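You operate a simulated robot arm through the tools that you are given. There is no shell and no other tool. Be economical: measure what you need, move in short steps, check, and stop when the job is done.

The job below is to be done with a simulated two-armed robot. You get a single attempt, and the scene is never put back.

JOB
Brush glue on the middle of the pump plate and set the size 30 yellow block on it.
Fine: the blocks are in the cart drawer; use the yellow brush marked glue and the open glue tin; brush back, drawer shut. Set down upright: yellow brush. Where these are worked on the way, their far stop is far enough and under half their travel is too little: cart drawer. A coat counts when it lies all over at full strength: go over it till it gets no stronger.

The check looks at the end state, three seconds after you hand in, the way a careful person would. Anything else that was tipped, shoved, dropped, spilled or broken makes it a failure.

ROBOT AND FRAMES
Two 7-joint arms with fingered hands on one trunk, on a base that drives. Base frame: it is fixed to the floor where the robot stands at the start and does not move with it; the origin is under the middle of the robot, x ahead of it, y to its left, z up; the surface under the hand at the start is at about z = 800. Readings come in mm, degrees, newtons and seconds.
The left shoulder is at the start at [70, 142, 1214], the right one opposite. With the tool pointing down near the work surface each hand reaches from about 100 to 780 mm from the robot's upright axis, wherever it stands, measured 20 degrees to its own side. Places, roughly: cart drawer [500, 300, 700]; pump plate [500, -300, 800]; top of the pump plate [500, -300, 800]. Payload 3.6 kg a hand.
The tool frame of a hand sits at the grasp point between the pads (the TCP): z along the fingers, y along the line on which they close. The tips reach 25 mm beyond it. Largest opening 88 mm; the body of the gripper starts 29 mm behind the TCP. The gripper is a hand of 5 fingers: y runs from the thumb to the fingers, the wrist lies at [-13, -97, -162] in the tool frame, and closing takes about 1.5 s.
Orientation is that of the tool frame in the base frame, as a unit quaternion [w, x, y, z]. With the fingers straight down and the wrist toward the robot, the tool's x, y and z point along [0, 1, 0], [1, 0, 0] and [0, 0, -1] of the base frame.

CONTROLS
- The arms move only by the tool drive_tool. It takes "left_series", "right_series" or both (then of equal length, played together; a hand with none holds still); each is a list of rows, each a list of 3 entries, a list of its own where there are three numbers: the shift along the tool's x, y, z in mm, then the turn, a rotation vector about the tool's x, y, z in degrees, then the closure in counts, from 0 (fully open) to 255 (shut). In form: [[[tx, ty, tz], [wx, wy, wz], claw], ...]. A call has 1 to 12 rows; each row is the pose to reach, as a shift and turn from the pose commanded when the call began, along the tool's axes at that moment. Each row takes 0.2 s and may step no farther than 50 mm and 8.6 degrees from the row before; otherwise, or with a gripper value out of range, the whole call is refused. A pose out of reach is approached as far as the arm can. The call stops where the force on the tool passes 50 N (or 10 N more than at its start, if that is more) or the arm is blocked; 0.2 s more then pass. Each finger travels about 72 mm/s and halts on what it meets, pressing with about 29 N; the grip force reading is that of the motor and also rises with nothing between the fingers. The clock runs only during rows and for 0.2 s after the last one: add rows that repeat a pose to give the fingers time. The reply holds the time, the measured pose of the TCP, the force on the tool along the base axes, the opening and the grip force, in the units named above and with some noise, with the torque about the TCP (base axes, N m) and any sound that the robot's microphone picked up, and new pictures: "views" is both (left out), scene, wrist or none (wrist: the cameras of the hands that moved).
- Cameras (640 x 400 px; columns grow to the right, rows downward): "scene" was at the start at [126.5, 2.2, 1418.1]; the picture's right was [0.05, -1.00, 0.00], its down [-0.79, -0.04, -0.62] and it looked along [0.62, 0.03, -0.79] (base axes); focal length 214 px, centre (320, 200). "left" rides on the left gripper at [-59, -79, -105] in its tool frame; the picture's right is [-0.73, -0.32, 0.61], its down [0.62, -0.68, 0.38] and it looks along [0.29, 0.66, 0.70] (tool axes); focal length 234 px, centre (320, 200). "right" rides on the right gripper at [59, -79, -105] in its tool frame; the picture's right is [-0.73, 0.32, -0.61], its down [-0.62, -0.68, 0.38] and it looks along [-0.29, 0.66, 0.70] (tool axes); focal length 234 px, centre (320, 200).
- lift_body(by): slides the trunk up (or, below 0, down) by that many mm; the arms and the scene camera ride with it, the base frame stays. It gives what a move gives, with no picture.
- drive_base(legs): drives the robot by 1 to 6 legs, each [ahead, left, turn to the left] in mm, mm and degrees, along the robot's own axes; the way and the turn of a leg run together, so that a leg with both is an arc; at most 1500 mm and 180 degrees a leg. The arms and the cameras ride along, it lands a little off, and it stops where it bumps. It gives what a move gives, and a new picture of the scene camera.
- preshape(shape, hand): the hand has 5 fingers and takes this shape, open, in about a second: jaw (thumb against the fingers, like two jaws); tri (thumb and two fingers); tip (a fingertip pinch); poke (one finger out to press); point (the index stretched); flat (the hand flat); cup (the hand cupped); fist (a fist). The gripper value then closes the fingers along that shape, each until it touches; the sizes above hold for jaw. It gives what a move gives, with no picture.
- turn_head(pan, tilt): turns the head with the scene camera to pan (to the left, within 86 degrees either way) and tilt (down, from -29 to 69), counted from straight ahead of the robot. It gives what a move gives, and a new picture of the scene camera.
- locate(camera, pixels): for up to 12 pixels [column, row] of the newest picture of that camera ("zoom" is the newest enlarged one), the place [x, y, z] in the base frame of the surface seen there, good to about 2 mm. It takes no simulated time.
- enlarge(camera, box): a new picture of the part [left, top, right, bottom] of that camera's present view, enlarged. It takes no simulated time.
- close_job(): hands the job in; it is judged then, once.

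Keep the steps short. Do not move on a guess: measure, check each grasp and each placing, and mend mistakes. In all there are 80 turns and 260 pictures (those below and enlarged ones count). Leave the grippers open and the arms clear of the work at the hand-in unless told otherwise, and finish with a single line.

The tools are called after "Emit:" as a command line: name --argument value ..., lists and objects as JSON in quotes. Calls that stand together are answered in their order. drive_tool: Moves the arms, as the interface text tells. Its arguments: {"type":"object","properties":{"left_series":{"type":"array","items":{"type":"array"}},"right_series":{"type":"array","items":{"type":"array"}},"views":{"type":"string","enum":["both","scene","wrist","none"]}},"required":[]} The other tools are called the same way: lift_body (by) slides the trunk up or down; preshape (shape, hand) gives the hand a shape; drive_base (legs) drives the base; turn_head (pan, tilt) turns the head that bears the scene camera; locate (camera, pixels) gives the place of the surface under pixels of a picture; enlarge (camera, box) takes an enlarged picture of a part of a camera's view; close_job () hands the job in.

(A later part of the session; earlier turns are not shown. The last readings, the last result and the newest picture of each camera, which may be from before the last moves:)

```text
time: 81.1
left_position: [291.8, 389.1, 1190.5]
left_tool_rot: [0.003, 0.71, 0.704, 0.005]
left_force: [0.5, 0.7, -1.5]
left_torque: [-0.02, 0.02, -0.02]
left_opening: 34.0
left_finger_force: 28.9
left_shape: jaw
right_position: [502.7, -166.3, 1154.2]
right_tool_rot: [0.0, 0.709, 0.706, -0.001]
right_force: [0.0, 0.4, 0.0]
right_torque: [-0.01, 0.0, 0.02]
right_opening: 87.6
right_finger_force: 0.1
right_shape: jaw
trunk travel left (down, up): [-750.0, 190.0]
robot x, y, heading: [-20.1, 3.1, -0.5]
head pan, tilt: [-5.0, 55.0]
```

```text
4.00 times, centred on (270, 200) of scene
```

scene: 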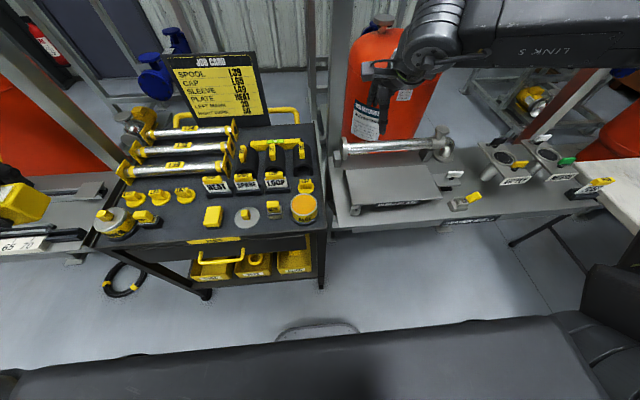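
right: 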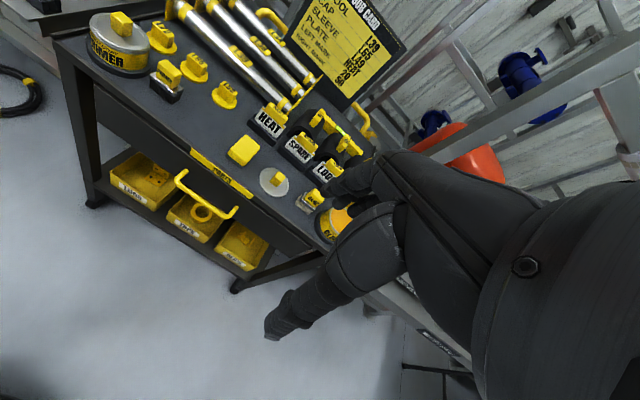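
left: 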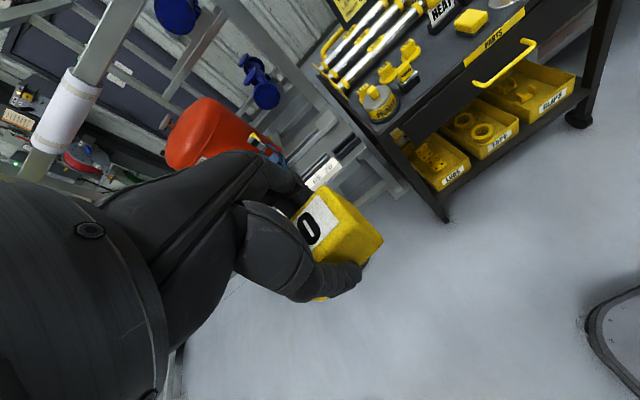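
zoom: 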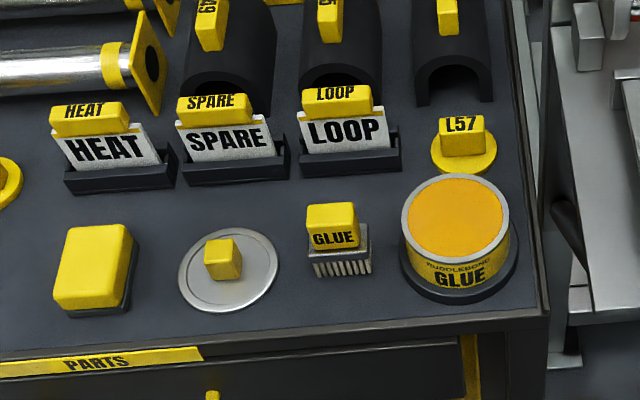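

Measure brush and tin, plate corners precisely.

Emit:
locate --camera "zoom" --pixels '[[310, 208], [352, 206], [312, 244], [358, 246], [330, 216], [318, 273], [368, 270], [318, 264], [366, 236], [345, 275]]'

Emit:
locate --camera "zoom" --pixels '[[455, 216], [412, 210], [497, 210], [455, 182], [455, 257], [405, 215], [505, 210], [455, 176], [455, 263]]'

Emit:
locate --camera "scene" --pixels '[[347, 171], [424, 165], [441, 194], [352, 205], [392, 183], [357, 203], [435, 198], [375, 168], [390, 203]]'

Emit:
enlarge --camera "scene" --box '[330, 130, 510, 240]'

```text
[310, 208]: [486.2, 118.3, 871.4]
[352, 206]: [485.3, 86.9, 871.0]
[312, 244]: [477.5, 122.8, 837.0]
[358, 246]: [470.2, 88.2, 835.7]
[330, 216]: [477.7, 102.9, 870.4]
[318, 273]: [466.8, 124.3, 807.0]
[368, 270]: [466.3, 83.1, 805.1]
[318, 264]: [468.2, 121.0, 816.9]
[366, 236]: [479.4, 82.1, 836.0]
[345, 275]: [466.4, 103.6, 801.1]
```

```text
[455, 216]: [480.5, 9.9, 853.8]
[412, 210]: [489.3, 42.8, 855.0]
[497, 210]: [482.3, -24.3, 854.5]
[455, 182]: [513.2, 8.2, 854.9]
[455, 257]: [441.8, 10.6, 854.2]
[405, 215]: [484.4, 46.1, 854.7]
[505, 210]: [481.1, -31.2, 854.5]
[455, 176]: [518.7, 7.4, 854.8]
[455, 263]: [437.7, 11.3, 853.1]
```

```text
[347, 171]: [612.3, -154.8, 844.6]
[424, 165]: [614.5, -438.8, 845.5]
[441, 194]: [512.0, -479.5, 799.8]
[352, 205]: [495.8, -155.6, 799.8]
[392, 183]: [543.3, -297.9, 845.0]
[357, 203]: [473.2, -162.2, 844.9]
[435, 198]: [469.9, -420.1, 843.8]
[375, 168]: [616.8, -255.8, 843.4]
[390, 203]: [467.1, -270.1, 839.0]
```

```text
3.56 times, centred on (420, 185) of scene
```

zoom: 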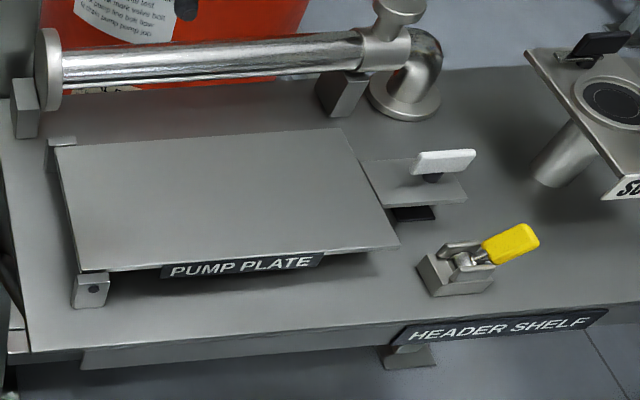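

Brush: handle y 87–120, z 837–871, centre about (478,103). Tin centre (478,8), glue level ~854. Get the plate corners, and move the right hand above the brush.

Emit:
locate --camera "zoom" --pixels '[[58, 148], [336, 131], [394, 244], [82, 269], [230, 198], [150, 200], [320, 190]]'

Emit:
drive_tool --right_series '[[[40, -4, 0], [0, 0, 0], 0], [[80, -8, 0], [0, 0, 0], 0], [[120, -12, 0], [0, 0, 0], 0], [[160, -16, 0], [0, 0, 0], 0], [[200, -20, 0], [0, 0, 0], 0], [[240, -24, 0], [0, 0, 0], 0], [[269, -24, 20], [0, 0, 0], 0], [[269, -24, 60], [0, 0, 0], 0], [[269, -24, 100], [0, 0, 0], 0], [[269, -24, 140], [0, 0, 0], 0], [[269, -24, 180], [0, 0, 0], 0], [[269, -24, 180], [0, 0, 0], 0]]' --views "both"

```text
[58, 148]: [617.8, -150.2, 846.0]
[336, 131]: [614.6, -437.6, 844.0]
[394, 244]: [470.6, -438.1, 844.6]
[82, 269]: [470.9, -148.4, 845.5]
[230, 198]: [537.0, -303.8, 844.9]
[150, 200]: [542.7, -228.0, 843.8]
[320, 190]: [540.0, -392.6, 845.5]
```

```text
time: 83.7
left_position: [292.6, 389.7, 1191.1]
left_tool_rot: [0.003, 0.711, 0.703, 0.006]
left_force: [-1.1, 0.2, -1.2]
left_torque: [0.02, -0.01, 0.01]
left_opening: 33.9
left_finger_force: 29.1
left_shape: jaw
right_position: [479.4, 100.4, 974.2]
right_tool_rot: [-0.001, 0.709, 0.705, -0.001]
right_force: [0.4, -0.4, -0.5]
right_torque: [-0.02, 0.01, 0.0]
right_opening: 87.7
right_finger_force: 0.1
right_shape: jaw
trunk travel left (down, up): [-750.0, 190.0]
robot x, y, heading: [-19.6, 3.1, -0.6]
head pan, tilt: [-5.0, 55.0]
```

scene: 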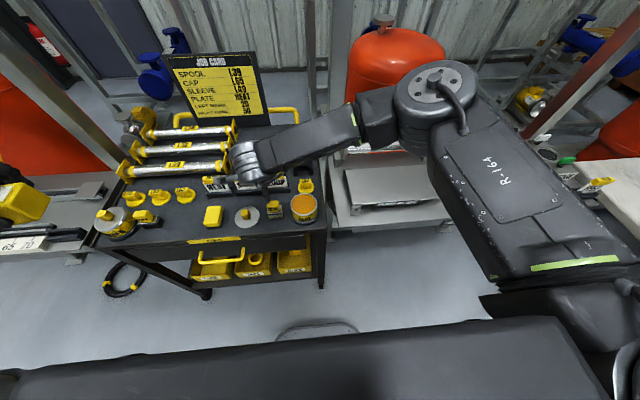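
right: 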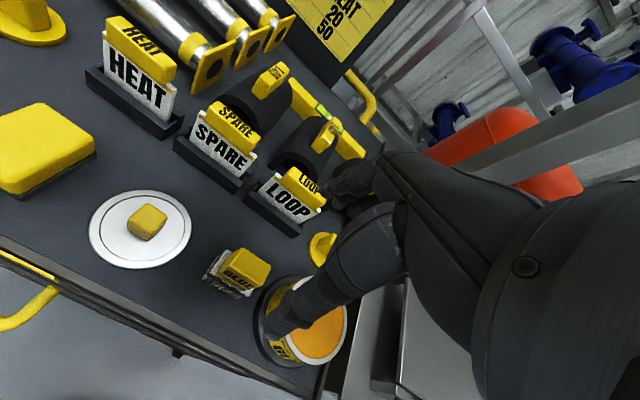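

Plate centre is (543, −294, 845). Now zoom on the brush with the right wrist camera.

Emit:
enlarge --camera "right" --box '[180, 220, 300, 320]'

```text
4.00 times, centred on (240, 270) of right
```

zoom: 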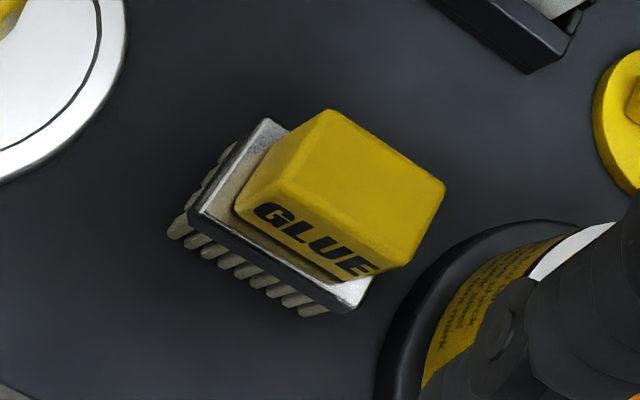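

Emit:
locate --camera "zoom" --pixels '[[330, 116], [440, 184], [405, 256], [280, 175], [360, 185], [238, 208], [365, 275], [192, 212], [268, 122], [350, 308], [180, 232], [305, 312]]'

```text
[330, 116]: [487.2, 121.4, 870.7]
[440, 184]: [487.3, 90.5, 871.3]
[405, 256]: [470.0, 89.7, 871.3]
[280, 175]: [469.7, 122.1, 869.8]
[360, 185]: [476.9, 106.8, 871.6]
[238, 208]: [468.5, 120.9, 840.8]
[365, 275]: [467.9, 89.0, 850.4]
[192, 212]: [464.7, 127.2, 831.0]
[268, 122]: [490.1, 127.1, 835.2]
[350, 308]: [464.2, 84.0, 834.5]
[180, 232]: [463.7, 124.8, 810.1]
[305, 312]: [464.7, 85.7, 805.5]
```

Handle x 468–488, y 89–122; centre (478,105.5). Check the nearby LOOP stand for finger clearance.

Emit:
locate --camera "right" --pixels '[[246, 202], [298, 235], [272, 218], [290, 205], [305, 180], [323, 247], [270, 196]]'

Emit:
drive_tool --right_series '[[[3, -1, 20], [0, 0, 0], 80], [[5, -1, 40], [0, 0, 0], 110], [[5, -1, 60], [0, 0, 0], 110], [[5, -1, 60], [0, 0, 0], 110]]' --views "wrist"

```text
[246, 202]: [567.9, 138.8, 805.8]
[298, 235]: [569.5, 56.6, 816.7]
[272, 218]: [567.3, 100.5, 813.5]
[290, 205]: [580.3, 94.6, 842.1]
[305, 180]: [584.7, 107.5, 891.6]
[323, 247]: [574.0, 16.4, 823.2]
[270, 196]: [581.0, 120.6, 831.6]
```

```text
time: 84.7
left_position: [292.2, 389.0, 1190.9]
left_tool_rot: [0.004, 0.711, 0.703, 0.005]
left_force: [0.2, -0.1, -1.2]
left_torque: [0.03, -0.03, -0.01]
left_opening: 33.8
left_finger_force: 29.2
left_shape: jaw
right_position: [476.7, 106.0, 914.6]
right_tool_rot: [-0.001, 0.71, 0.704, -0.001]
right_force: [-0.2, 0.9, 0.5]
right_torque: [-0.01, -0.03, 0.0]
right_opening: 50.4
right_finger_force: 0.2
right_shape: jaw
trunk travel left (down, up): [-750.0, 190.0]
robot x, y, heading: [-24.9, 1.6, -0.4]
head pan, tilt: [-5.0, 55.0]
```

right: 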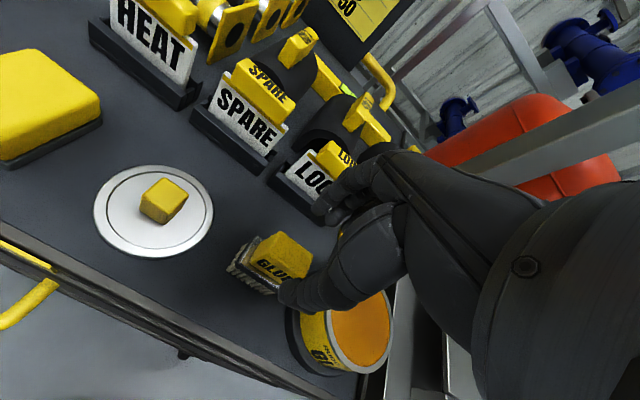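

LOOP stand is at x ≥ 567, clear. Descend 50 mm to TCP z ≈ 864.

Emit:
drive_tool --right_series '[[[0, 1, 20], [0, 0, 0], 110], [[0, 1, 38], [0, 0, 0], 110], [[0, 1, 50], [0, 0, 0], 110], [[0, 1, 50], [0, 0, 0], 110]]' --views "both"

Emit:
enlarge --camera "scene" --box '[220, 140, 340, 240]'

```text
time: 85.7
left_position: [291.7, 388.4, 1191.6]
left_tool_rot: [0.004, 0.711, 0.703, 0.004]
left_force: [-1.0, -0.4, -0.3]
left_torque: [0.02, 0.0, 0.01]
left_opening: 33.8
left_finger_force: 28.9
left_shape: jaw
right_position: [479.2, 106.1, 864.4]
right_tool_rot: [-0.001, 0.71, 0.704, -0.001]
right_force: [0.3, -0.2, 0.4]
right_torque: [0.01, -0.02, -0.02]
right_opening: 50.5
right_finger_force: 0.0
right_shape: jaw
trunk travel left (down, up): [-750.0, 190.0]
robot x, y, heading: [-23.3, 1.8, -0.5]
head pan, tilt: [-5.0, 55.0]
```

scene: 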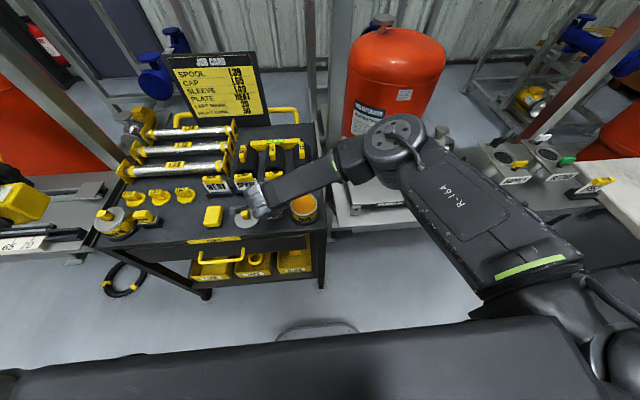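
right: 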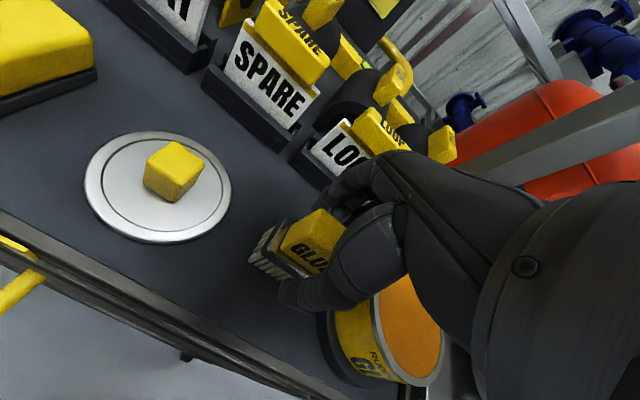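

```text
4.00 times, centred on (280, 190) of scene
```

zoom: 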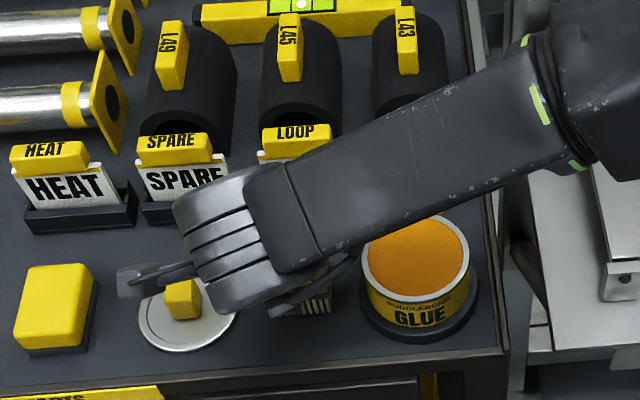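

Handle is between thumb and fingers. Close and lift 15 mm as a test.

Emit:
drive_tool --right_series '[[[0, -1, 0], [0, 0, 0], 170], [[0, -1, 0], [0, 0, 0], 220], [[0, -1, 0], [0, 0, 0], 240], [[0, -1, 0], [0, 0, 0], 240], [[0, -1, 0], [0, 0, 0], 240], [[0, -1, 0], [0, 0, 0], 240], [[0, -1, -8], [0, 0, 0], 240], [[0, -1, -15], [0, 0, 0], 240], [[0, -1, -15], [0, 0, 0], 240]]' --views "wrist"

Emit:
enlarge --camera "right" --box '[200, 160, 440, 340]'

```text
time: 87.7
left_position: [292.6, 390.0, 1191.7]
left_tool_rot: [0.003, 0.711, 0.703, 0.005]
left_force: [0.1, 0.5, -1.3]
left_torque: [-0.01, 0.0, 0.0]
left_opening: 33.8
left_finger_force: 28.6
left_shape: jaw
right_position: [478.1, 107.7, 879.1]
right_tool_rot: [-0.001, 0.709, 0.706, -0.001]
right_force: [-0.5, -0.2, -1.3]
right_torque: [-0.01, -0.02, 0.02]
right_opening: 16.2
right_finger_force: 29.0
right_shape: jaw
trunk travel left (down, up): [-750.0, 190.0]
robot x, y, heading: [-23.5, 3.8, -0.4]
head pan, tilt: [-5.0, 55.0]
```

right: 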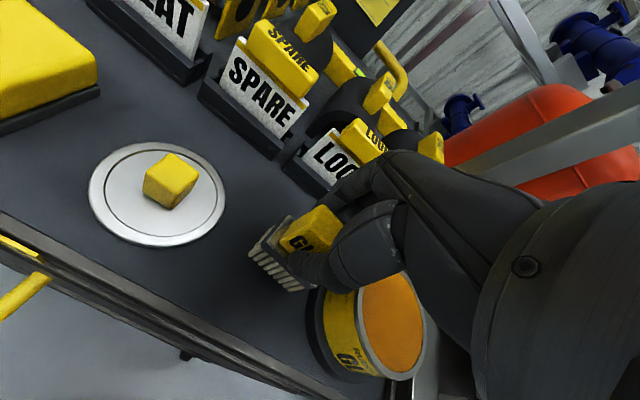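

```text
2.22 times, centred on (320, 250) of right
```

zoom: 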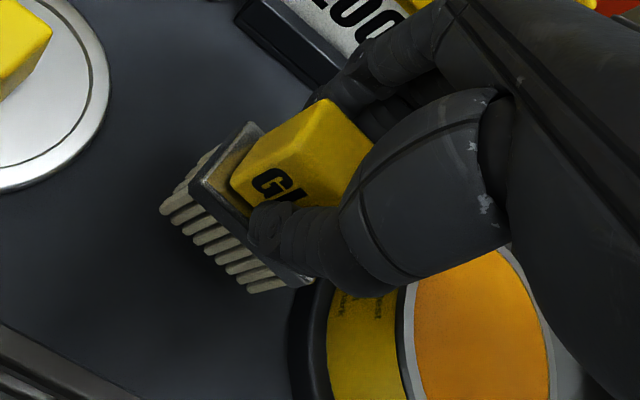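

Brush held (16 mm, 29 N). Lift, carry over the tin centre (478,8), and dip slowly to bristle depth ~6 mm.

Emit:
drive_tool --right_series '[[[0, 0, -40], [0, 0, 0], 240], [[0, 0, -81], [0, 0, 0], 240], [[-33, 0, -81], [0, 0, 0], 240], [[-66, 0, -81], [0, 0, 0], 240], [[-98, 0, -81], [0, 0, 0], 240], [[-98, 0, -81], [0, 0, 0], 240], [[-98, 0, -60], [0, 0, 0], 240], [[-98, 0, -48], [0, 0, 0], 240], [[-98, 0, -40], [0, 0, 0], 240], [[-98, 0, -33], [0, 0, 0], 240], [[-98, 0, -33], [0, 0, 0], 240]]' --views "both"

Emit:
enlarge --camera "right" --box '[200, 160, 440, 340]'

```text
time: 90.1
left_position: [289.4, 389.4, 1192.6]
left_tool_rot: [0.005, 0.711, 0.703, 0.006]
left_force: [0.2, 0.1, -1.5]
left_torque: [-0.02, 0.0, -0.01]
left_opening: 33.9
left_finger_force: 28.6
left_shape: jaw
right_position: [477.0, 11.6, 916.5]
right_tool_rot: [0.0, 0.71, 0.704, 0.003]
right_force: [3.4, -1.3, 31.1]
right_torque: [0.12, -0.35, 0.05]
right_opening: 18.0
right_finger_force: 28.9
right_shape: jaw
trunk travel left (down, up): [-750.0, 190.0]
robot x, y, heading: [-23.6, -3.3, -0.7]
head pan, tilt: [-5.0, 55.0]
```

scene: 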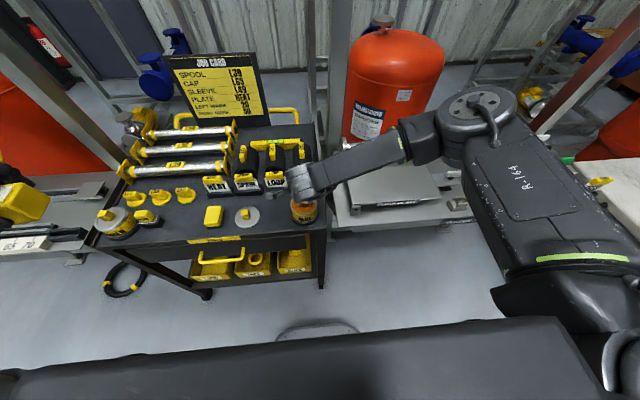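
right: 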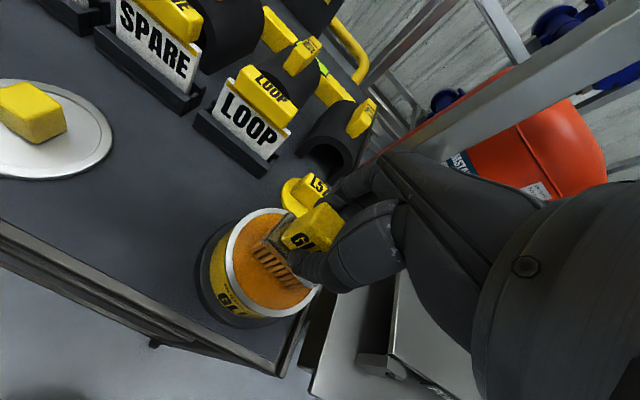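

```text
2.22 times, centred on (320, 250) of right
```

zoom: 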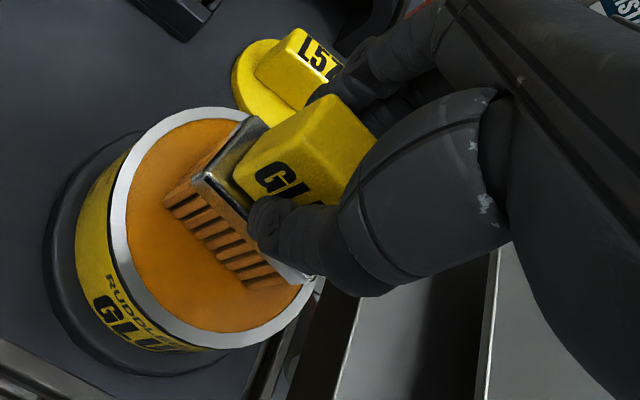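

Bristles are orange with glue (31 N contact). Lift and carry over the plate middle (543,−294), stopping ~25 mm above.

Emit:
drive_tool --right_series '[[[0, 0, -20], [0, 0, 0], 240], [[0, 0, -60], [0, 0, 0], 240], [[-20, 2, -80], [0, 0, 0], 240], [[-60, 10, -80], [0, 0, 0], 240], [[-100, 20, -80], [0, 0, 0], 240], [[-140, 30, -80], [0, 0, 0], 240], [[-180, 40, -80], [0, 0, 0], 240], [[-220, 50, -80], [0, 0, 0], 240], [[-260, 60, -80], [0, 0, 0], 240], [[-304, 66, -80], [0, 0, 0], 240], [[-304, 66, -40], [0, 0, 0], 240], [[-304, 66, -20], [0, 0, 0], 240]]' --views "both"

Emit:
enlarge --camera "scene" --box '[240, 150, 480, 250]'

```text
time: 92.7
left_position: [292.4, 389.0, 1191.1]
left_tool_rot: [0.004, 0.711, 0.704, 0.005]
left_force: [-0.3, 0.3, -1.5]
left_torque: [-0.01, 0.06, -0.01]
left_opening: 33.9
left_finger_force: 28.4
left_shape: jaw
right_position: [540.8, -294.0, 931.8]
right_tool_rot: [-0.001, 0.709, 0.705, -0.001]
right_force: [-0.8, 0.0, 0.2]
right_torque: [-0.02, -0.01, 0.01]
right_opening: 17.5
right_finger_force: 29.5
right_shape: jaw
trunk travel left (down, up): [-750.0, 190.0]
robot x, y, heading: [-23.9, 2.8, -0.2]
head pan, tilt: [-5.0, 55.0]
```

scene: 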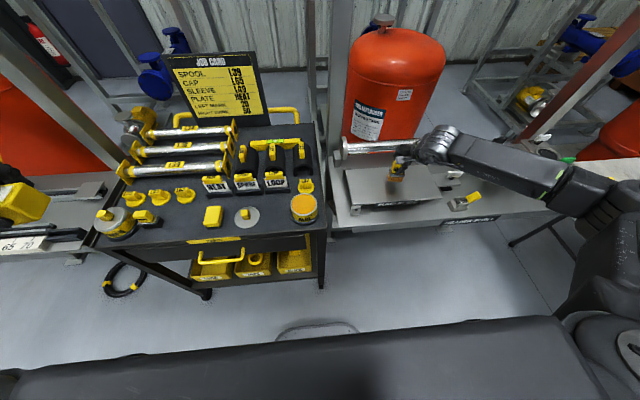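
right: 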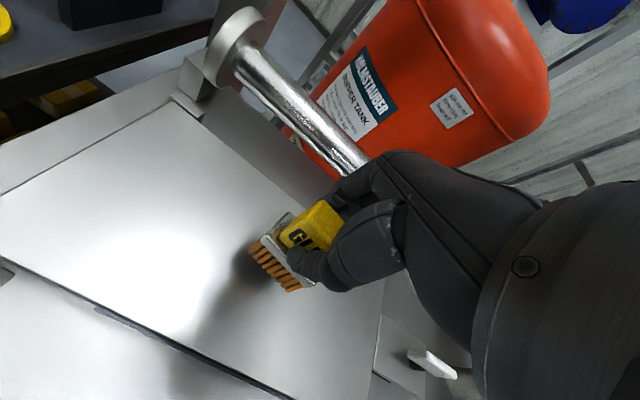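

```text
2.67 times, centred on (360, 200) of scene
```

zoom: 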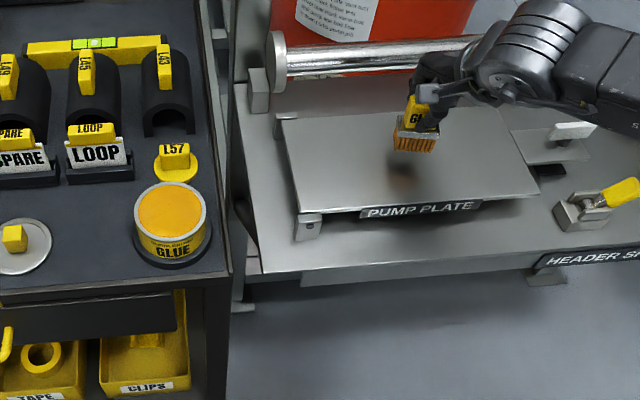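

Brush hovers 24 mm over the middle. Lower to light contact and do one raster pass (±16 mm in y, ±18 mm in x).

Emit:
drive_tool --right_series '[[[-15, -16, 12], [0, 0, 0], 240], [[-15, -16, 22], [0, 0, 0], 240], [[-15, -16, 27], [0, 0, 0], 240], [[-15, 2, 27], [0, 0, 0], 240], [[-15, 20, 27], [0, 0, 0], 240], [[1, 20, 27], [0, 0, 0], 240], [[1, 2, 27], [0, 0, 0], 240], [[1, -16, 27], [0, 0, 0], 240], [[17, -16, 27], [0, 0, 0], 240], [[17, 2, 27], [0, 0, 0], 240], [[17, 20, 27], [0, 0, 0], 240], [[17, 20, 10], [0, 0, 0], 240]]' --views "both"

Emit:
enlarge --camera "right" --box '[160, 160, 400, 340]'

```text
time: 95.3
left_position: [291.9, 389.4, 1190.4]
left_tool_rot: [0.003, 0.71, 0.704, 0.005]
left_force: [-0.1, 0.9, -1.4]
left_torque: [-0.02, -0.01, -0.02]
left_opening: 34.0
left_finger_force: 28.8
left_shape: jaw
right_position: [561.9, -277.5, 922.1]
right_tool_rot: [-0.001, 0.708, 0.706, -0.001]
right_force: [0.0, 0.2, 0.1]
right_torque: [-0.05, 0.01, -0.04]
right_opening: 17.5
right_finger_force: 28.7
right_shape: jaw
trunk travel left (down, up): [-750.0, 190.0]
robot x, y, heading: [-20.5, 1.6, -0.4]
head pan, tilt: [-5.0, 55.0]
```

scene: 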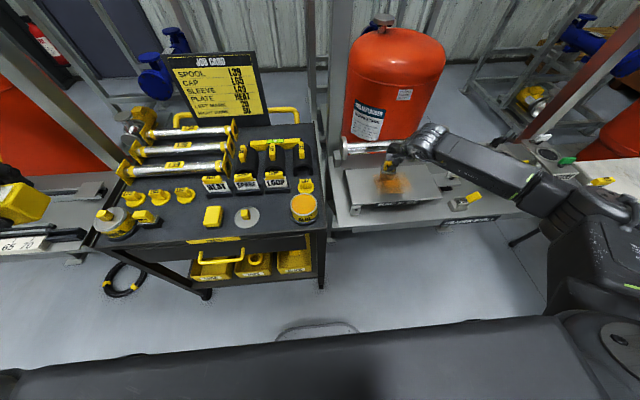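
right: 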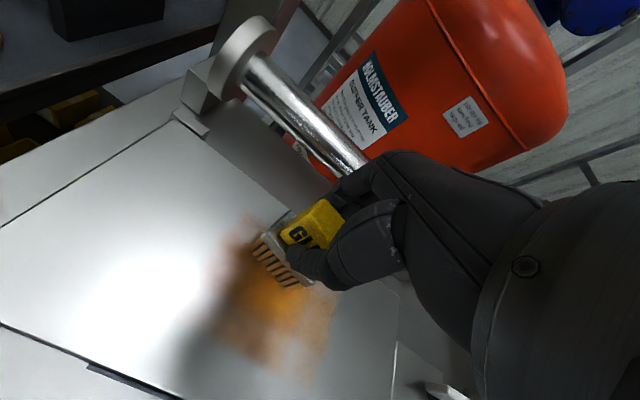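

```text
2.22 times, centred on (280, 250) of right
```

zoom: 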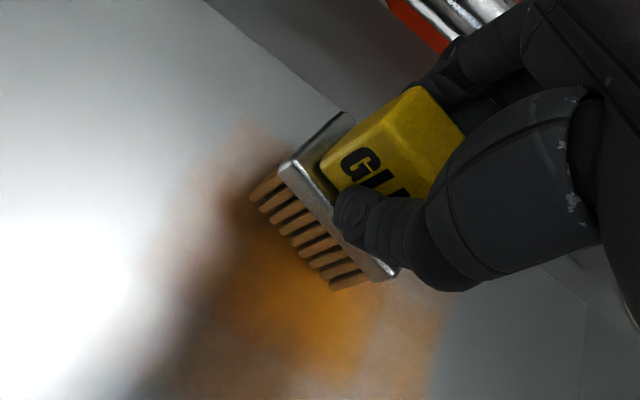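

Glue is going on, strongest in the middle; brush is thinning out. One more pass crosswise with the remaining load.

Emit:
drive_tool --right_series '[[[0, 0, 17], [0, 0, 0], 240], [[-16, 0, 17], [0, 0, 0], 240], [[-32, 0, 17], [0, 0, 0], 240], [[-32, -12, 17], [0, 0, 0], 240], [[-16, -12, 17], [0, 0, 0], 240], [[0, -12, 17], [0, 0, 0], 240], [[0, -24, 17], [0, 0, 0], 240], [[-16, -24, 17], [0, 0, 0], 240], [[-32, -24, 17], [0, 0, 0], 240], [[-32, -36, 17], [0, 0, 0], 240], [[-16, -36, 17], [0, 0, 0], 240], [[0, -36, 17], [0, 0, 0], 240]]' --views "none"

Emit:
drive_tool --right_series '[[[0, 0, -25], [0, 0, 0], 240], [[0, 0, -70], [0, 0, 0], 240], [[30, -5, -85], [0, 0, 0], 240], [[70, -10, -85], [0, 0, 0], 240], [[110, -20, -85], [0, 0, 0], 240], [[150, -25, -85], [0, 0, 0], 240], [[190, -30, -85], [0, 0, 0], 240], [[230, -35, -85], [0, 0, 0], 240], [[260, -40, -85], [0, 0, 0], 240], [[270, -42, -85], [0, 0, 0], 240]]' --views "both"

Emit:
enlarge --camera "scene" --box '[330, 140, 470, 230]'

```text
time: 97.9
left_position: [289.7, 390.0, 1192.7]
left_tool_rot: [0.005, 0.711, 0.703, 0.006]
left_force: [0.6, 0.3, -0.9]
left_torque: [-0.03, -0.01, 0.01]
left_opening: 34.0
left_finger_force: 28.6
left_shape: jaw
right_position: [525.2, -277.1, 906.7]
right_tool_rot: [0.0, 0.709, 0.705, 0.0]
right_force: [-0.8, -6.6, 19.0]
right_torque: [0.01, -0.3, -0.08]
right_opening: 17.8
right_finger_force: 29.0
right_shape: jaw
trunk travel left (down, up): [-750.0, 190.0]
robot x, y, heading: [-27.0, 2.0, -0.3]
head pan, tilt: [-5.0, 55.0]
```

```text
time: 100.1
left_position: [292.4, 388.4, 1190.3]
left_tool_rot: [0.004, 0.711, 0.704, 0.005]
left_force: [0.7, -0.3, -1.6]
left_torque: [0.0, -0.02, 0.02]
left_opening: 33.9
left_finger_force: 28.8
left_shape: jaw
right_position: [483.8, -7.6, 991.0]
right_tool_rot: [-0.001, 0.71, 0.705, 0.0]
right_force: [-0.5, -0.2, -0.6]
right_torque: [0.01, 0.02, -0.01]
right_opening: 17.5
right_finger_force: 29.2
right_shape: jaw
trunk travel left (down, up): [-750.0, 190.0]
robot x, y, heading: [-26.7, 4.8, -0.3]
head pan, tilt: [-5.0, 55.0]
```

scene: 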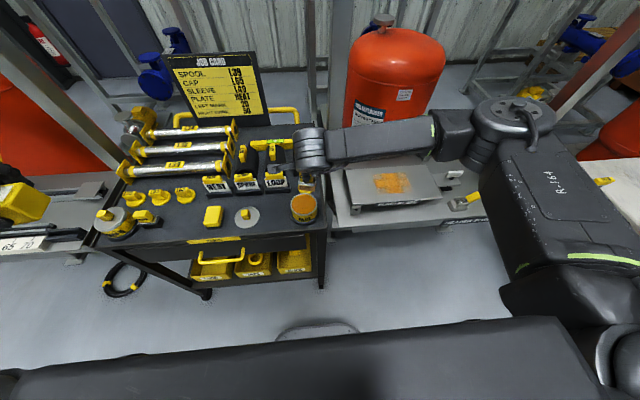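
right: 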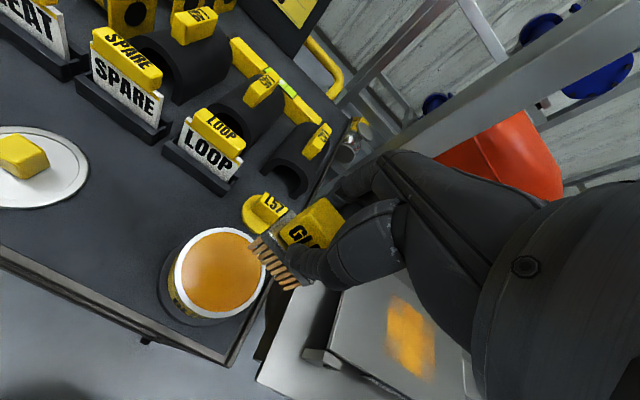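

```text
4.44 times, centred on (400, 185) of scene
```

zoom: 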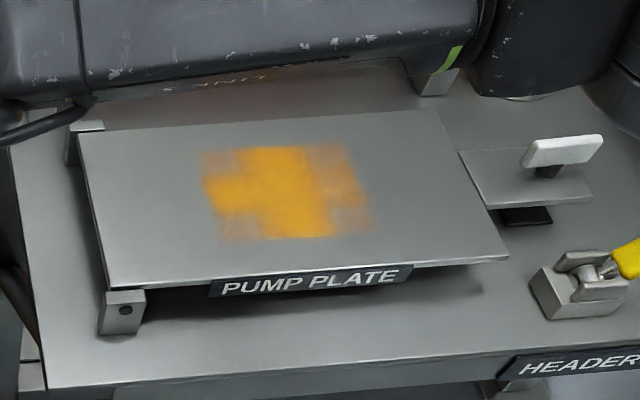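

The patch shows a coarse grid with weak left-top, right and corners. Measure its extents and dip again.

Emit:
locate --camera "zoom" --pixels '[[203, 150], [345, 143], [374, 228], [218, 240], [247, 150], [312, 148], [335, 235], [270, 238], [290, 195], [205, 185], [365, 190]]'

Emit:
drive_tool --right_series '[[[9, -3, 20], [0, 0, 0], 240], [[17, -6, 45], [0, 0, 0], 240], [[17, -6, 62], [0, 0, 0], 240], [[17, -6, 72], [0, 0, 0], 240], [[17, -6, 78], [0, 0, 0], 240], [[17, -6, 78], [0, 0, 0], 240], [[17, -6, 50], [0, 0, 0], 240], [[17, -6, 10], [0, 0, 0], 240], [[17, -6, 0], [0, 0, 0], 240]]' --views "wrist"

```text
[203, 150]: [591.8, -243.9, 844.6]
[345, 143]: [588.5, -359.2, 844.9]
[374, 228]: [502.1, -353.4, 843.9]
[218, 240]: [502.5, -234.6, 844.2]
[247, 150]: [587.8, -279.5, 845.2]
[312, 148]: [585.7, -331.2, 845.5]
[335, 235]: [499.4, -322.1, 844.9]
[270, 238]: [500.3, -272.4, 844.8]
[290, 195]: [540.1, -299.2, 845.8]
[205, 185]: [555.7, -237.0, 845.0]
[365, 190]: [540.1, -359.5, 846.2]
```

```text
time: 102.1
left_position: [293.1, 389.4, 1191.6]
left_tool_rot: [0.004, 0.711, 0.703, 0.005]
left_force: [-1.1, 0.1, -1.4]
left_torque: [-0.02, 0.0, 0.01]
left_opening: 34.0
left_finger_force: 29.1
left_shape: jaw
right_position: [479.3, 11.2, 988.1]
right_tool_rot: [-0.001, 0.709, 0.706, -0.001]
right_force: [0.5, 0.4, -1.1]
right_torque: [0.02, 0.02, 0.01]
right_opening: 17.7
right_finger_force: 29.4
right_shape: jaw
trunk travel left (down, up): [-750.0, 190.0]
robot x, y, heading: [-27.5, 0.1, -0.5]
head pan, tilt: [-5.0, 55.0]
```

right: 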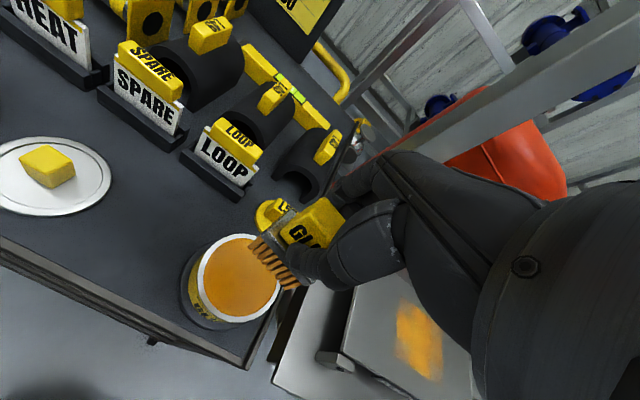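

Check whether the brush has been loaded.

Emit:
enlarge --camera "right" --box '[180, 180, 340, 330]'

```text
2.67 times, centred on (260, 255) of right
```

zoom: 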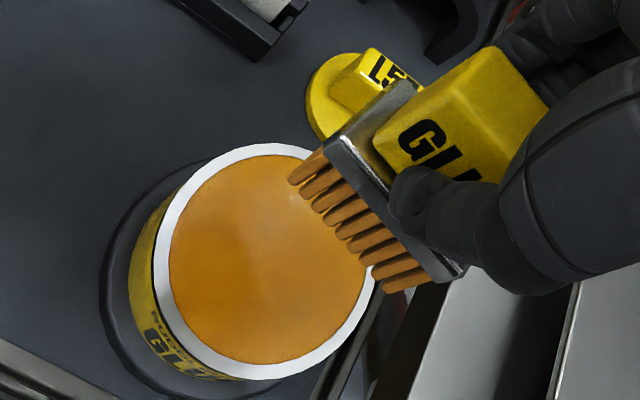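

Fully loaded. Carry to the patch's near-left corner (513,−252) and touch down.

Emit:
drive_tool --right_series '[[[-38, 5, 0], [0, 0, 0], 240], [[-76, 10, 0], [0, 0, 0], 240], [[-114, 15, 0], [0, 0, 0], 240], [[-152, 20, 0], [0, 0, 0], 240], [[-190, 25, 0], [0, 0, 0], 240], [[-228, 30, 0], [0, 0, 0], 240], [[-264, 34, 10], [0, 0, 0], 240], [[-264, 34, 45], [0, 0, 0], 240], [[-264, 34, 72], [0, 0, 0], 240], [[-264, 34, 83], [0, 0, 0], 240]]' --views "none"

Emit:
drive_tool --right_series '[[[0, 20, 0], [0, 0, 0], 240], [[0, 40, 0], [0, 0, 0], 240], [[0, 60, 0], [0, 0, 0], 240], [[-20, 60, 0], [0, 0, 0], 240], [[-40, 60, 0], [0, 0, 0], 240], [[-60, 60, 0], [0, 0, 0], 240], [[-80, 60, 0], [0, 0, 0], 240], [[-80, 40, 0], [0, 0, 0], 240], [[-80, 20, 0], [0, 0, 0], 240], [[-80, 0, 0], [0, 0, 0], 240], [[-55, 0, 0], [0, 0, 0], 240], [[-28, 0, 0], [0, 0, 0], 240]]' --views "wrist"

```text
time: 104.3
left_position: [292.3, 388.4, 1191.1]
left_tool_rot: [0.006, 0.711, 0.703, 0.006]
left_force: [0.7, -0.1, -0.7]
left_torque: [0.02, 0.02, 0.0]
left_opening: 33.9
left_finger_force: 29.1
left_shape: jaw
right_position: [513.5, -255.8, 907.8]
right_tool_rot: [0.0, 0.709, 0.706, 0.0]
right_force: [0.0, -0.9, 0.7]
right_torque: [0.01, -0.04, 0.0]
right_opening: 17.2
right_finger_force: 28.9
right_shape: jaw
trunk travel left (down, up): [-750.0, 190.0]
robot x, y, heading: [-26.6, 4.5, -0.7]
head pan, tilt: [-5.0, 55.0]
```

```text
time: 106.9
left_position: [293.1, 390.1, 1190.7]
left_tool_rot: [0.004, 0.711, 0.704, 0.004]
left_force: [-0.1, -0.6, -1.0]
left_torque: [-0.02, 0.03, -0.02]
left_opening: 33.8
left_finger_force: 28.9
left_shape: jaw
right_position: [510.6, -282.4, 907.8]
right_tool_rot: [-0.001, 0.71, 0.704, -0.002]
right_force: [0.0, -0.5, 1.8]
right_torque: [-0.01, -0.04, -0.04]
right_opening: 17.5
right_finger_force: 28.7
right_shape: jaw
trunk travel left (down, up): [-750.0, 190.0]
robot x, y, heading: [-21.0, 2.4, -0.4]
head pan, tilt: [-5.0, 55.0]
```

right: 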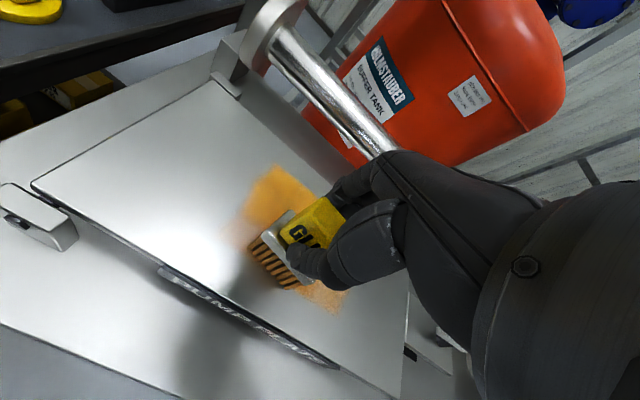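

Contact was very light (≈1 N). Press ~4 mm lower and do four full lanes.

Emit:
drive_tool --right_series '[[[3, 0, 4], [0, 0, 0], 240], [[3, 31, 4], [0, 0, 0], 240], [[3, 62, 4], [0, 0, 0], 240], [[30, 62, 4], [0, 0, 0], 240], [[30, 31, 4], [0, 0, 0], 240], [[30, 0, 4], [0, 0, 0], 240], [[3, 0, 4], [0, 0, 0], 240], [[-23, 0, 4], [0, 0, 0], 240], [[-23, 31, 4], [0, 0, 0], 240], [[-23, 62, 4], [0, 0, 0], 240], [[-50, 62, 4], [0, 0, 0], 240], [[-50, 31, 4], [0, 0, 0], 240]]' --views "none"

Emit:
drive_tool --right_series '[[[0, -15, 0], [0, 0, 0], 240], [[0, -31, 0], [0, 0, 0], 240], [[13, -31, 0], [0, 0, 0], 240], [[13, -31, -30], [0, 0, 0], 240], [[13, -31, -75], [0, 0, 0], 240], [[50, -35, -85], [0, 0, 0], 240], [[95, -40, -85], [0, 0, 0], 240], [[140, -45, -85], [0, 0, 0], 240], [[185, -50, -85], [0, 0, 0], 240], [[230, -55, -85], [0, 0, 0], 240], [[275, -60, -85], [0, 0, 0], 240], [[315, -63, -85], [0, 0, 0], 240]]' --views "both"

Emit:
enlarge --camera "scene" --box '[330, 140, 470, 230]'

```text
time: 109.5
left_position: [288.1, 390.3, 1191.4]
left_tool_rot: [0.005, 0.711, 0.704, 0.007]
left_force: [-0.1, -0.2, -1.4]
left_torque: [0.02, 0.0, -0.01]
left_opening: 33.9
left_finger_force: 28.8
left_shape: jaw
right_position: [539.8, -331.8, 907.6]
right_tool_rot: [0.001, 0.71, 0.705, 0.0]
right_force: [5.9, -0.6, 23.4]
right_torque: [0.12, -0.74, -0.05]
right_opening: 18.1
right_finger_force: 29.0
right_shape: jaw
trunk travel left (down, up): [-750.0, 190.0]
robot x, y, heading: [-22.7, -1.1, -0.3]
head pan, tilt: [-5.0, 55.0]
```

```text
time: 112.1
left_position: [292.2, 391.2, 1191.1]
left_tool_rot: [0.005, 0.711, 0.703, 0.004]
left_force: [0.2, -0.1, -0.6]
left_torque: [-0.02, -0.02, -0.02]
left_opening: 33.8
left_finger_force: 29.3
left_shape: jaw
right_position: [482.3, -16.9, 989.5]
right_tool_rot: [0.001, 0.71, 0.704, -0.002]
right_force: [-0.4, 0.3, -0.8]
right_torque: [-0.01, 0.01, -0.04]
right_opening: 17.3
right_finger_force: 29.4
right_shape: jaw
trunk travel left (down, up): [-750.0, 190.0]
robot x, y, heading: [-25.1, 0.5, -0.3]
head pan, tilt: [-5.0, 55.0]
```

scene: 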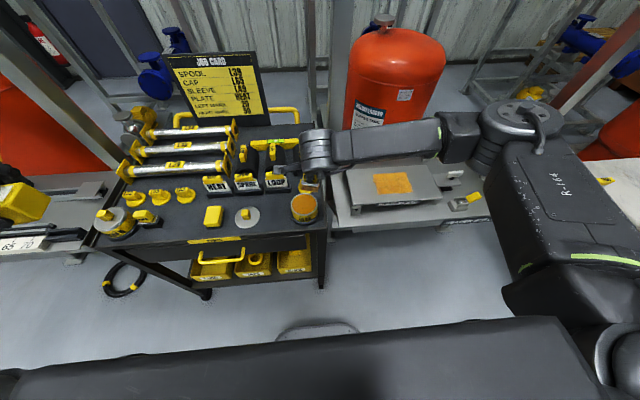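
right: 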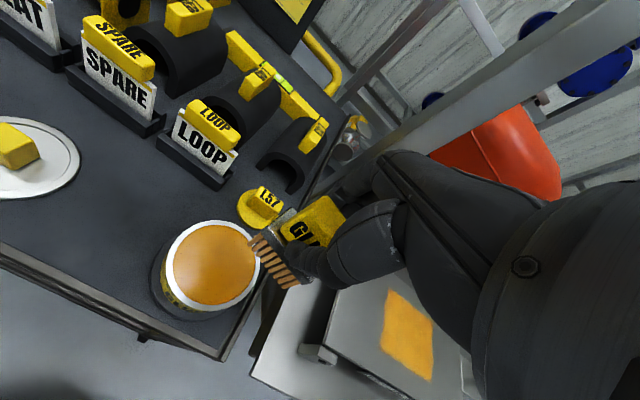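

```text
4.44 times, centred on (400, 185) of scene
```

zoom: 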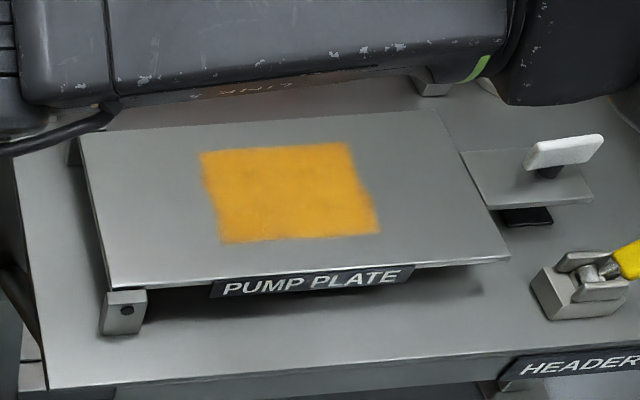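

The patch is a bounded rectangle, now nearly uniform. One more dip and pass to confirm it gets no stronger.

Emit:
drive_tool --right_series '[[[14, -2, 15], [0, 0, 0], 240], [[26, -4, 40], [0, 0, 0], 240], [[26, -4, 60], [0, 0, 0], 240], [[26, -4, 71], [0, 0, 0], 240], [[26, -4, 78], [0, 0, 0], 240], [[26, -4, 78], [0, 0, 0], 240], [[26, -4, 45], [0, 0, 0], 240], [[26, -4, 5], [0, 0, 0], 240], [[0, 0, 0], [0, 0, 0], 240], [[-45, 5, 0], [0, 0, 0], 240], [[-90, 10, 0], [0, 0, 0], 240], [[-135, 15, 0], [0, 0, 0], 240]]' --views "wrist"

Emit:
drive_tool --right_series '[[[-45, 8, 0], [0, 0, 0], 240], [[-90, 16, 0], [0, 0, 0], 240], [[-102, 16, 35], [0, 0, 0], 240], [[-102, 16, 70], [0, 0, 0], 240], [[-102, 16, 86], [0, 0, 0], 240], [[-102, 46, 86], [0, 0, 0], 240], [[-102, 78, 86], [0, 0, 0], 240], [[-129, 78, 86], [0, 0, 0], 240], [[-129, 46, 86], [0, 0, 0], 240], [[-129, 16, 86], [0, 0, 0], 240], [[-156, 16, 86], [0, 0, 0], 240], [[-156, 46, 86], [0, 0, 0], 240]]' --views "none"

Emit:
drive_tool --right_series '[[[0, 32, 0], [0, 0, 0], 240], [[-27, 32, 0], [0, 0, 0], 240], [[-27, 0, 0], [0, 0, 0], 240], [[-27, -30, 0], [0, 0, 0], 240], [[10, -30, 0], [0, 0, 0], 240], [[10, -30, -30], [0, 0, 0], 240], [[10, -30, -75], [0, 0, 0], 240], [[50, -40, -85], [0, 0, 0], 240], [[95, -45, -85], [0, 0, 0], 240], [[140, -50, -85], [0, 0, 0], 240], [[185, -55, -85], [0, 0, 0], 240], [[230, -60, -85], [0, 0, 0], 240]]' --views "both"

Emit:
enlarge --camera "scene" --box '[330, 140, 470, 230]'

```text
time: 114.7
left_position: [292.3, 388.0, 1191.8]
left_tool_rot: [0.004, 0.71, 0.704, 0.007]
left_force: [0.4, -0.6, -1.4]
left_torque: [0.04, 0.01, 0.03]
left_opening: 33.9
left_finger_force: 29.1
left_shape: jaw
right_position: [495.2, -155.0, 989.4]
right_tool_rot: [-0.001, 0.709, 0.705, 0.0]
right_force: [0.5, -0.7, -0.5]
right_torque: [-0.04, 0.04, 0.01]
right_opening: 17.3
right_finger_force: 29.0
right_shape: jaw
trunk travel left (down, up): [-750.0, 190.0]
robot x, y, heading: [-21.5, 3.7, -0.5]
head pan, tilt: [-5.0, 55.0]
```

right: 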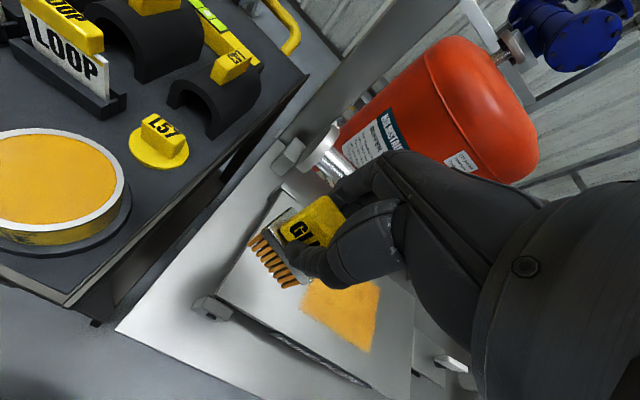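

```text
time: 117.3
left_position: [287.5, 391.5, 1190.3]
left_tool_rot: [0.006, 0.711, 0.703, 0.007]
left_force: [-0.1, 0.3, -1.3]
left_torque: [-0.01, 0.01, 0.01]
left_opening: 33.9
left_finger_force: 28.6
left_shape: jaw
right_position: [538.3, -309.8, 906.1]
right_tool_rot: [0.001, 0.709, 0.705, 0.0]
right_force: [-9.6, -1.1, 34.3]
right_torque: [0.18, 0.05, 0.05]
right_opening: 18.2
right_finger_force: 28.9
right_shape: jaw
trunk travel left (down, up): [-750.0, 190.0]
robot x, y, heading: [-25.2, 1.9, -0.2]
head pan, tilt: [-5.0, 55.0]
```

```text
time: 119.9
left_position: [293.1, 391.1, 1190.2]
left_tool_rot: [0.004, 0.711, 0.703, 0.004]
left_force: [0.3, -0.1, -1.5]
left_torque: [-0.01, 0.0, 0.0]
left_opening: 33.9
left_finger_force: 28.8
left_shape: jaw
right_position: [480.8, -76.2, 990.1]
right_tool_rot: [0.0, 0.709, 0.705, -0.001]
right_force: [0.1, 0.0, -0.3]
right_torque: [-0.03, 0.02, 0.01]
right_opening: 17.1
right_finger_force: 29.7
right_shape: jaw
trunk travel left (down, up): [-750.0, 190.0]
robot x, y, heading: [-25.2, 4.4, -0.8]
head pan, tilt: [-5.0, 55.0]
```

scene: 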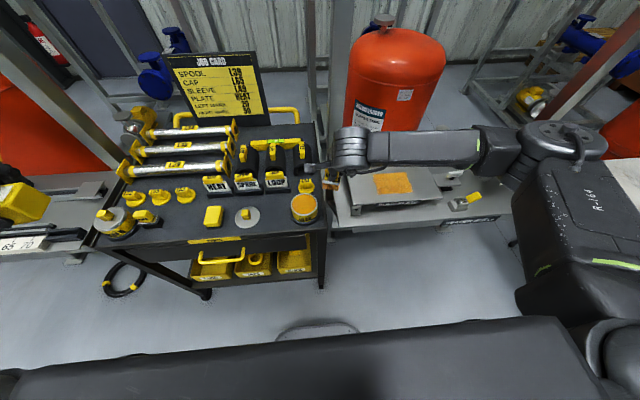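
right: 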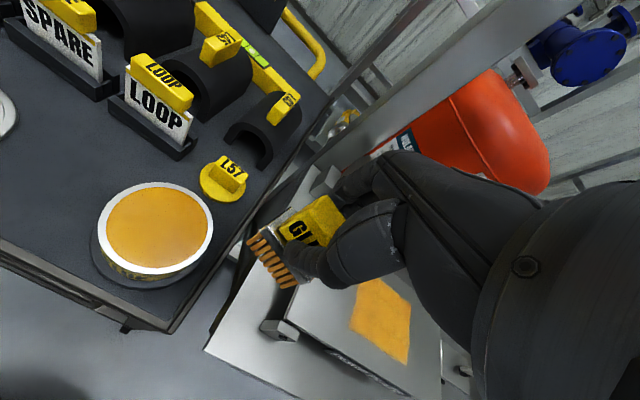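

```text
4.44 times, centred on (400, 185) of scene
```

zoom: 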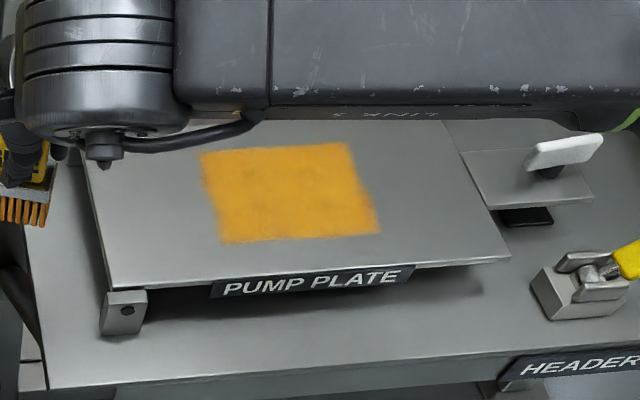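

Appearance unchanged from the last pass: full strength. Return the brush to its spot (478,106), staying high over the tin, down to 10 mm above the table.

Emit:
drive_tool --right_series '[[[37, -1, 0], [0, 0, 0], 240], [[74, -1, 0], [0, 0, 0], 240], [[111, -2, 0], [0, 0, 0], 240], [[148, -2, 0], [0, 0, 0], 240], [[183, -2, 0], [0, 0, 0], 240], [[183, -2, 0], [0, 0, 0], 240], [[183, -2, 40], [0, 0, 0], 240], [[183, -2, 80], [0, 0, 0], 240], [[183, -2, 110], [0, 0, 0], 240], [[183, -2, 116], [0, 0, 0], 240], [[183, -2, 116], [0, 0, 0], 240]]' --views "wrist"

Emit:
enlarge --camera "right" --box '[200, 170, 360, 310]'

```text
time: 122.3
left_position: [292.4, 388.5, 1190.8]
left_tool_rot: [0.004, 0.711, 0.703, 0.005]
left_force: [-0.2, 0.4, -1.5]
left_torque: [0.0, -0.01, -0.02]
left_opening: 33.6
left_finger_force: 29.1
left_shape: jaw
right_position: [479.5, 103.2, 870.2]
right_tool_rot: [-0.001, 0.709, 0.705, -0.001]
right_force: [-0.2, 0.1, -1.4]
right_torque: [-0.03, 0.0, -0.01]
right_opening: 17.4
right_finger_force: 29.5
right_shape: jaw
trunk travel left (down, up): [-750.0, 190.0]
robot x, y, heading: [-24.9, 0.6, -0.5]
head pan, tilt: [-5.0, 55.0]
```

right: 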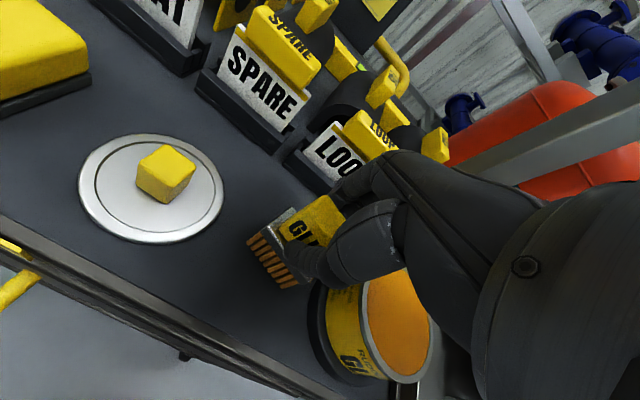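

```text
2.86 times, centred on (280, 240) of right
```

zoom: 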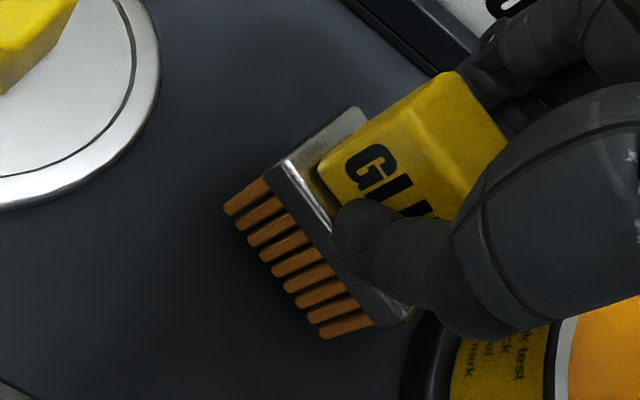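

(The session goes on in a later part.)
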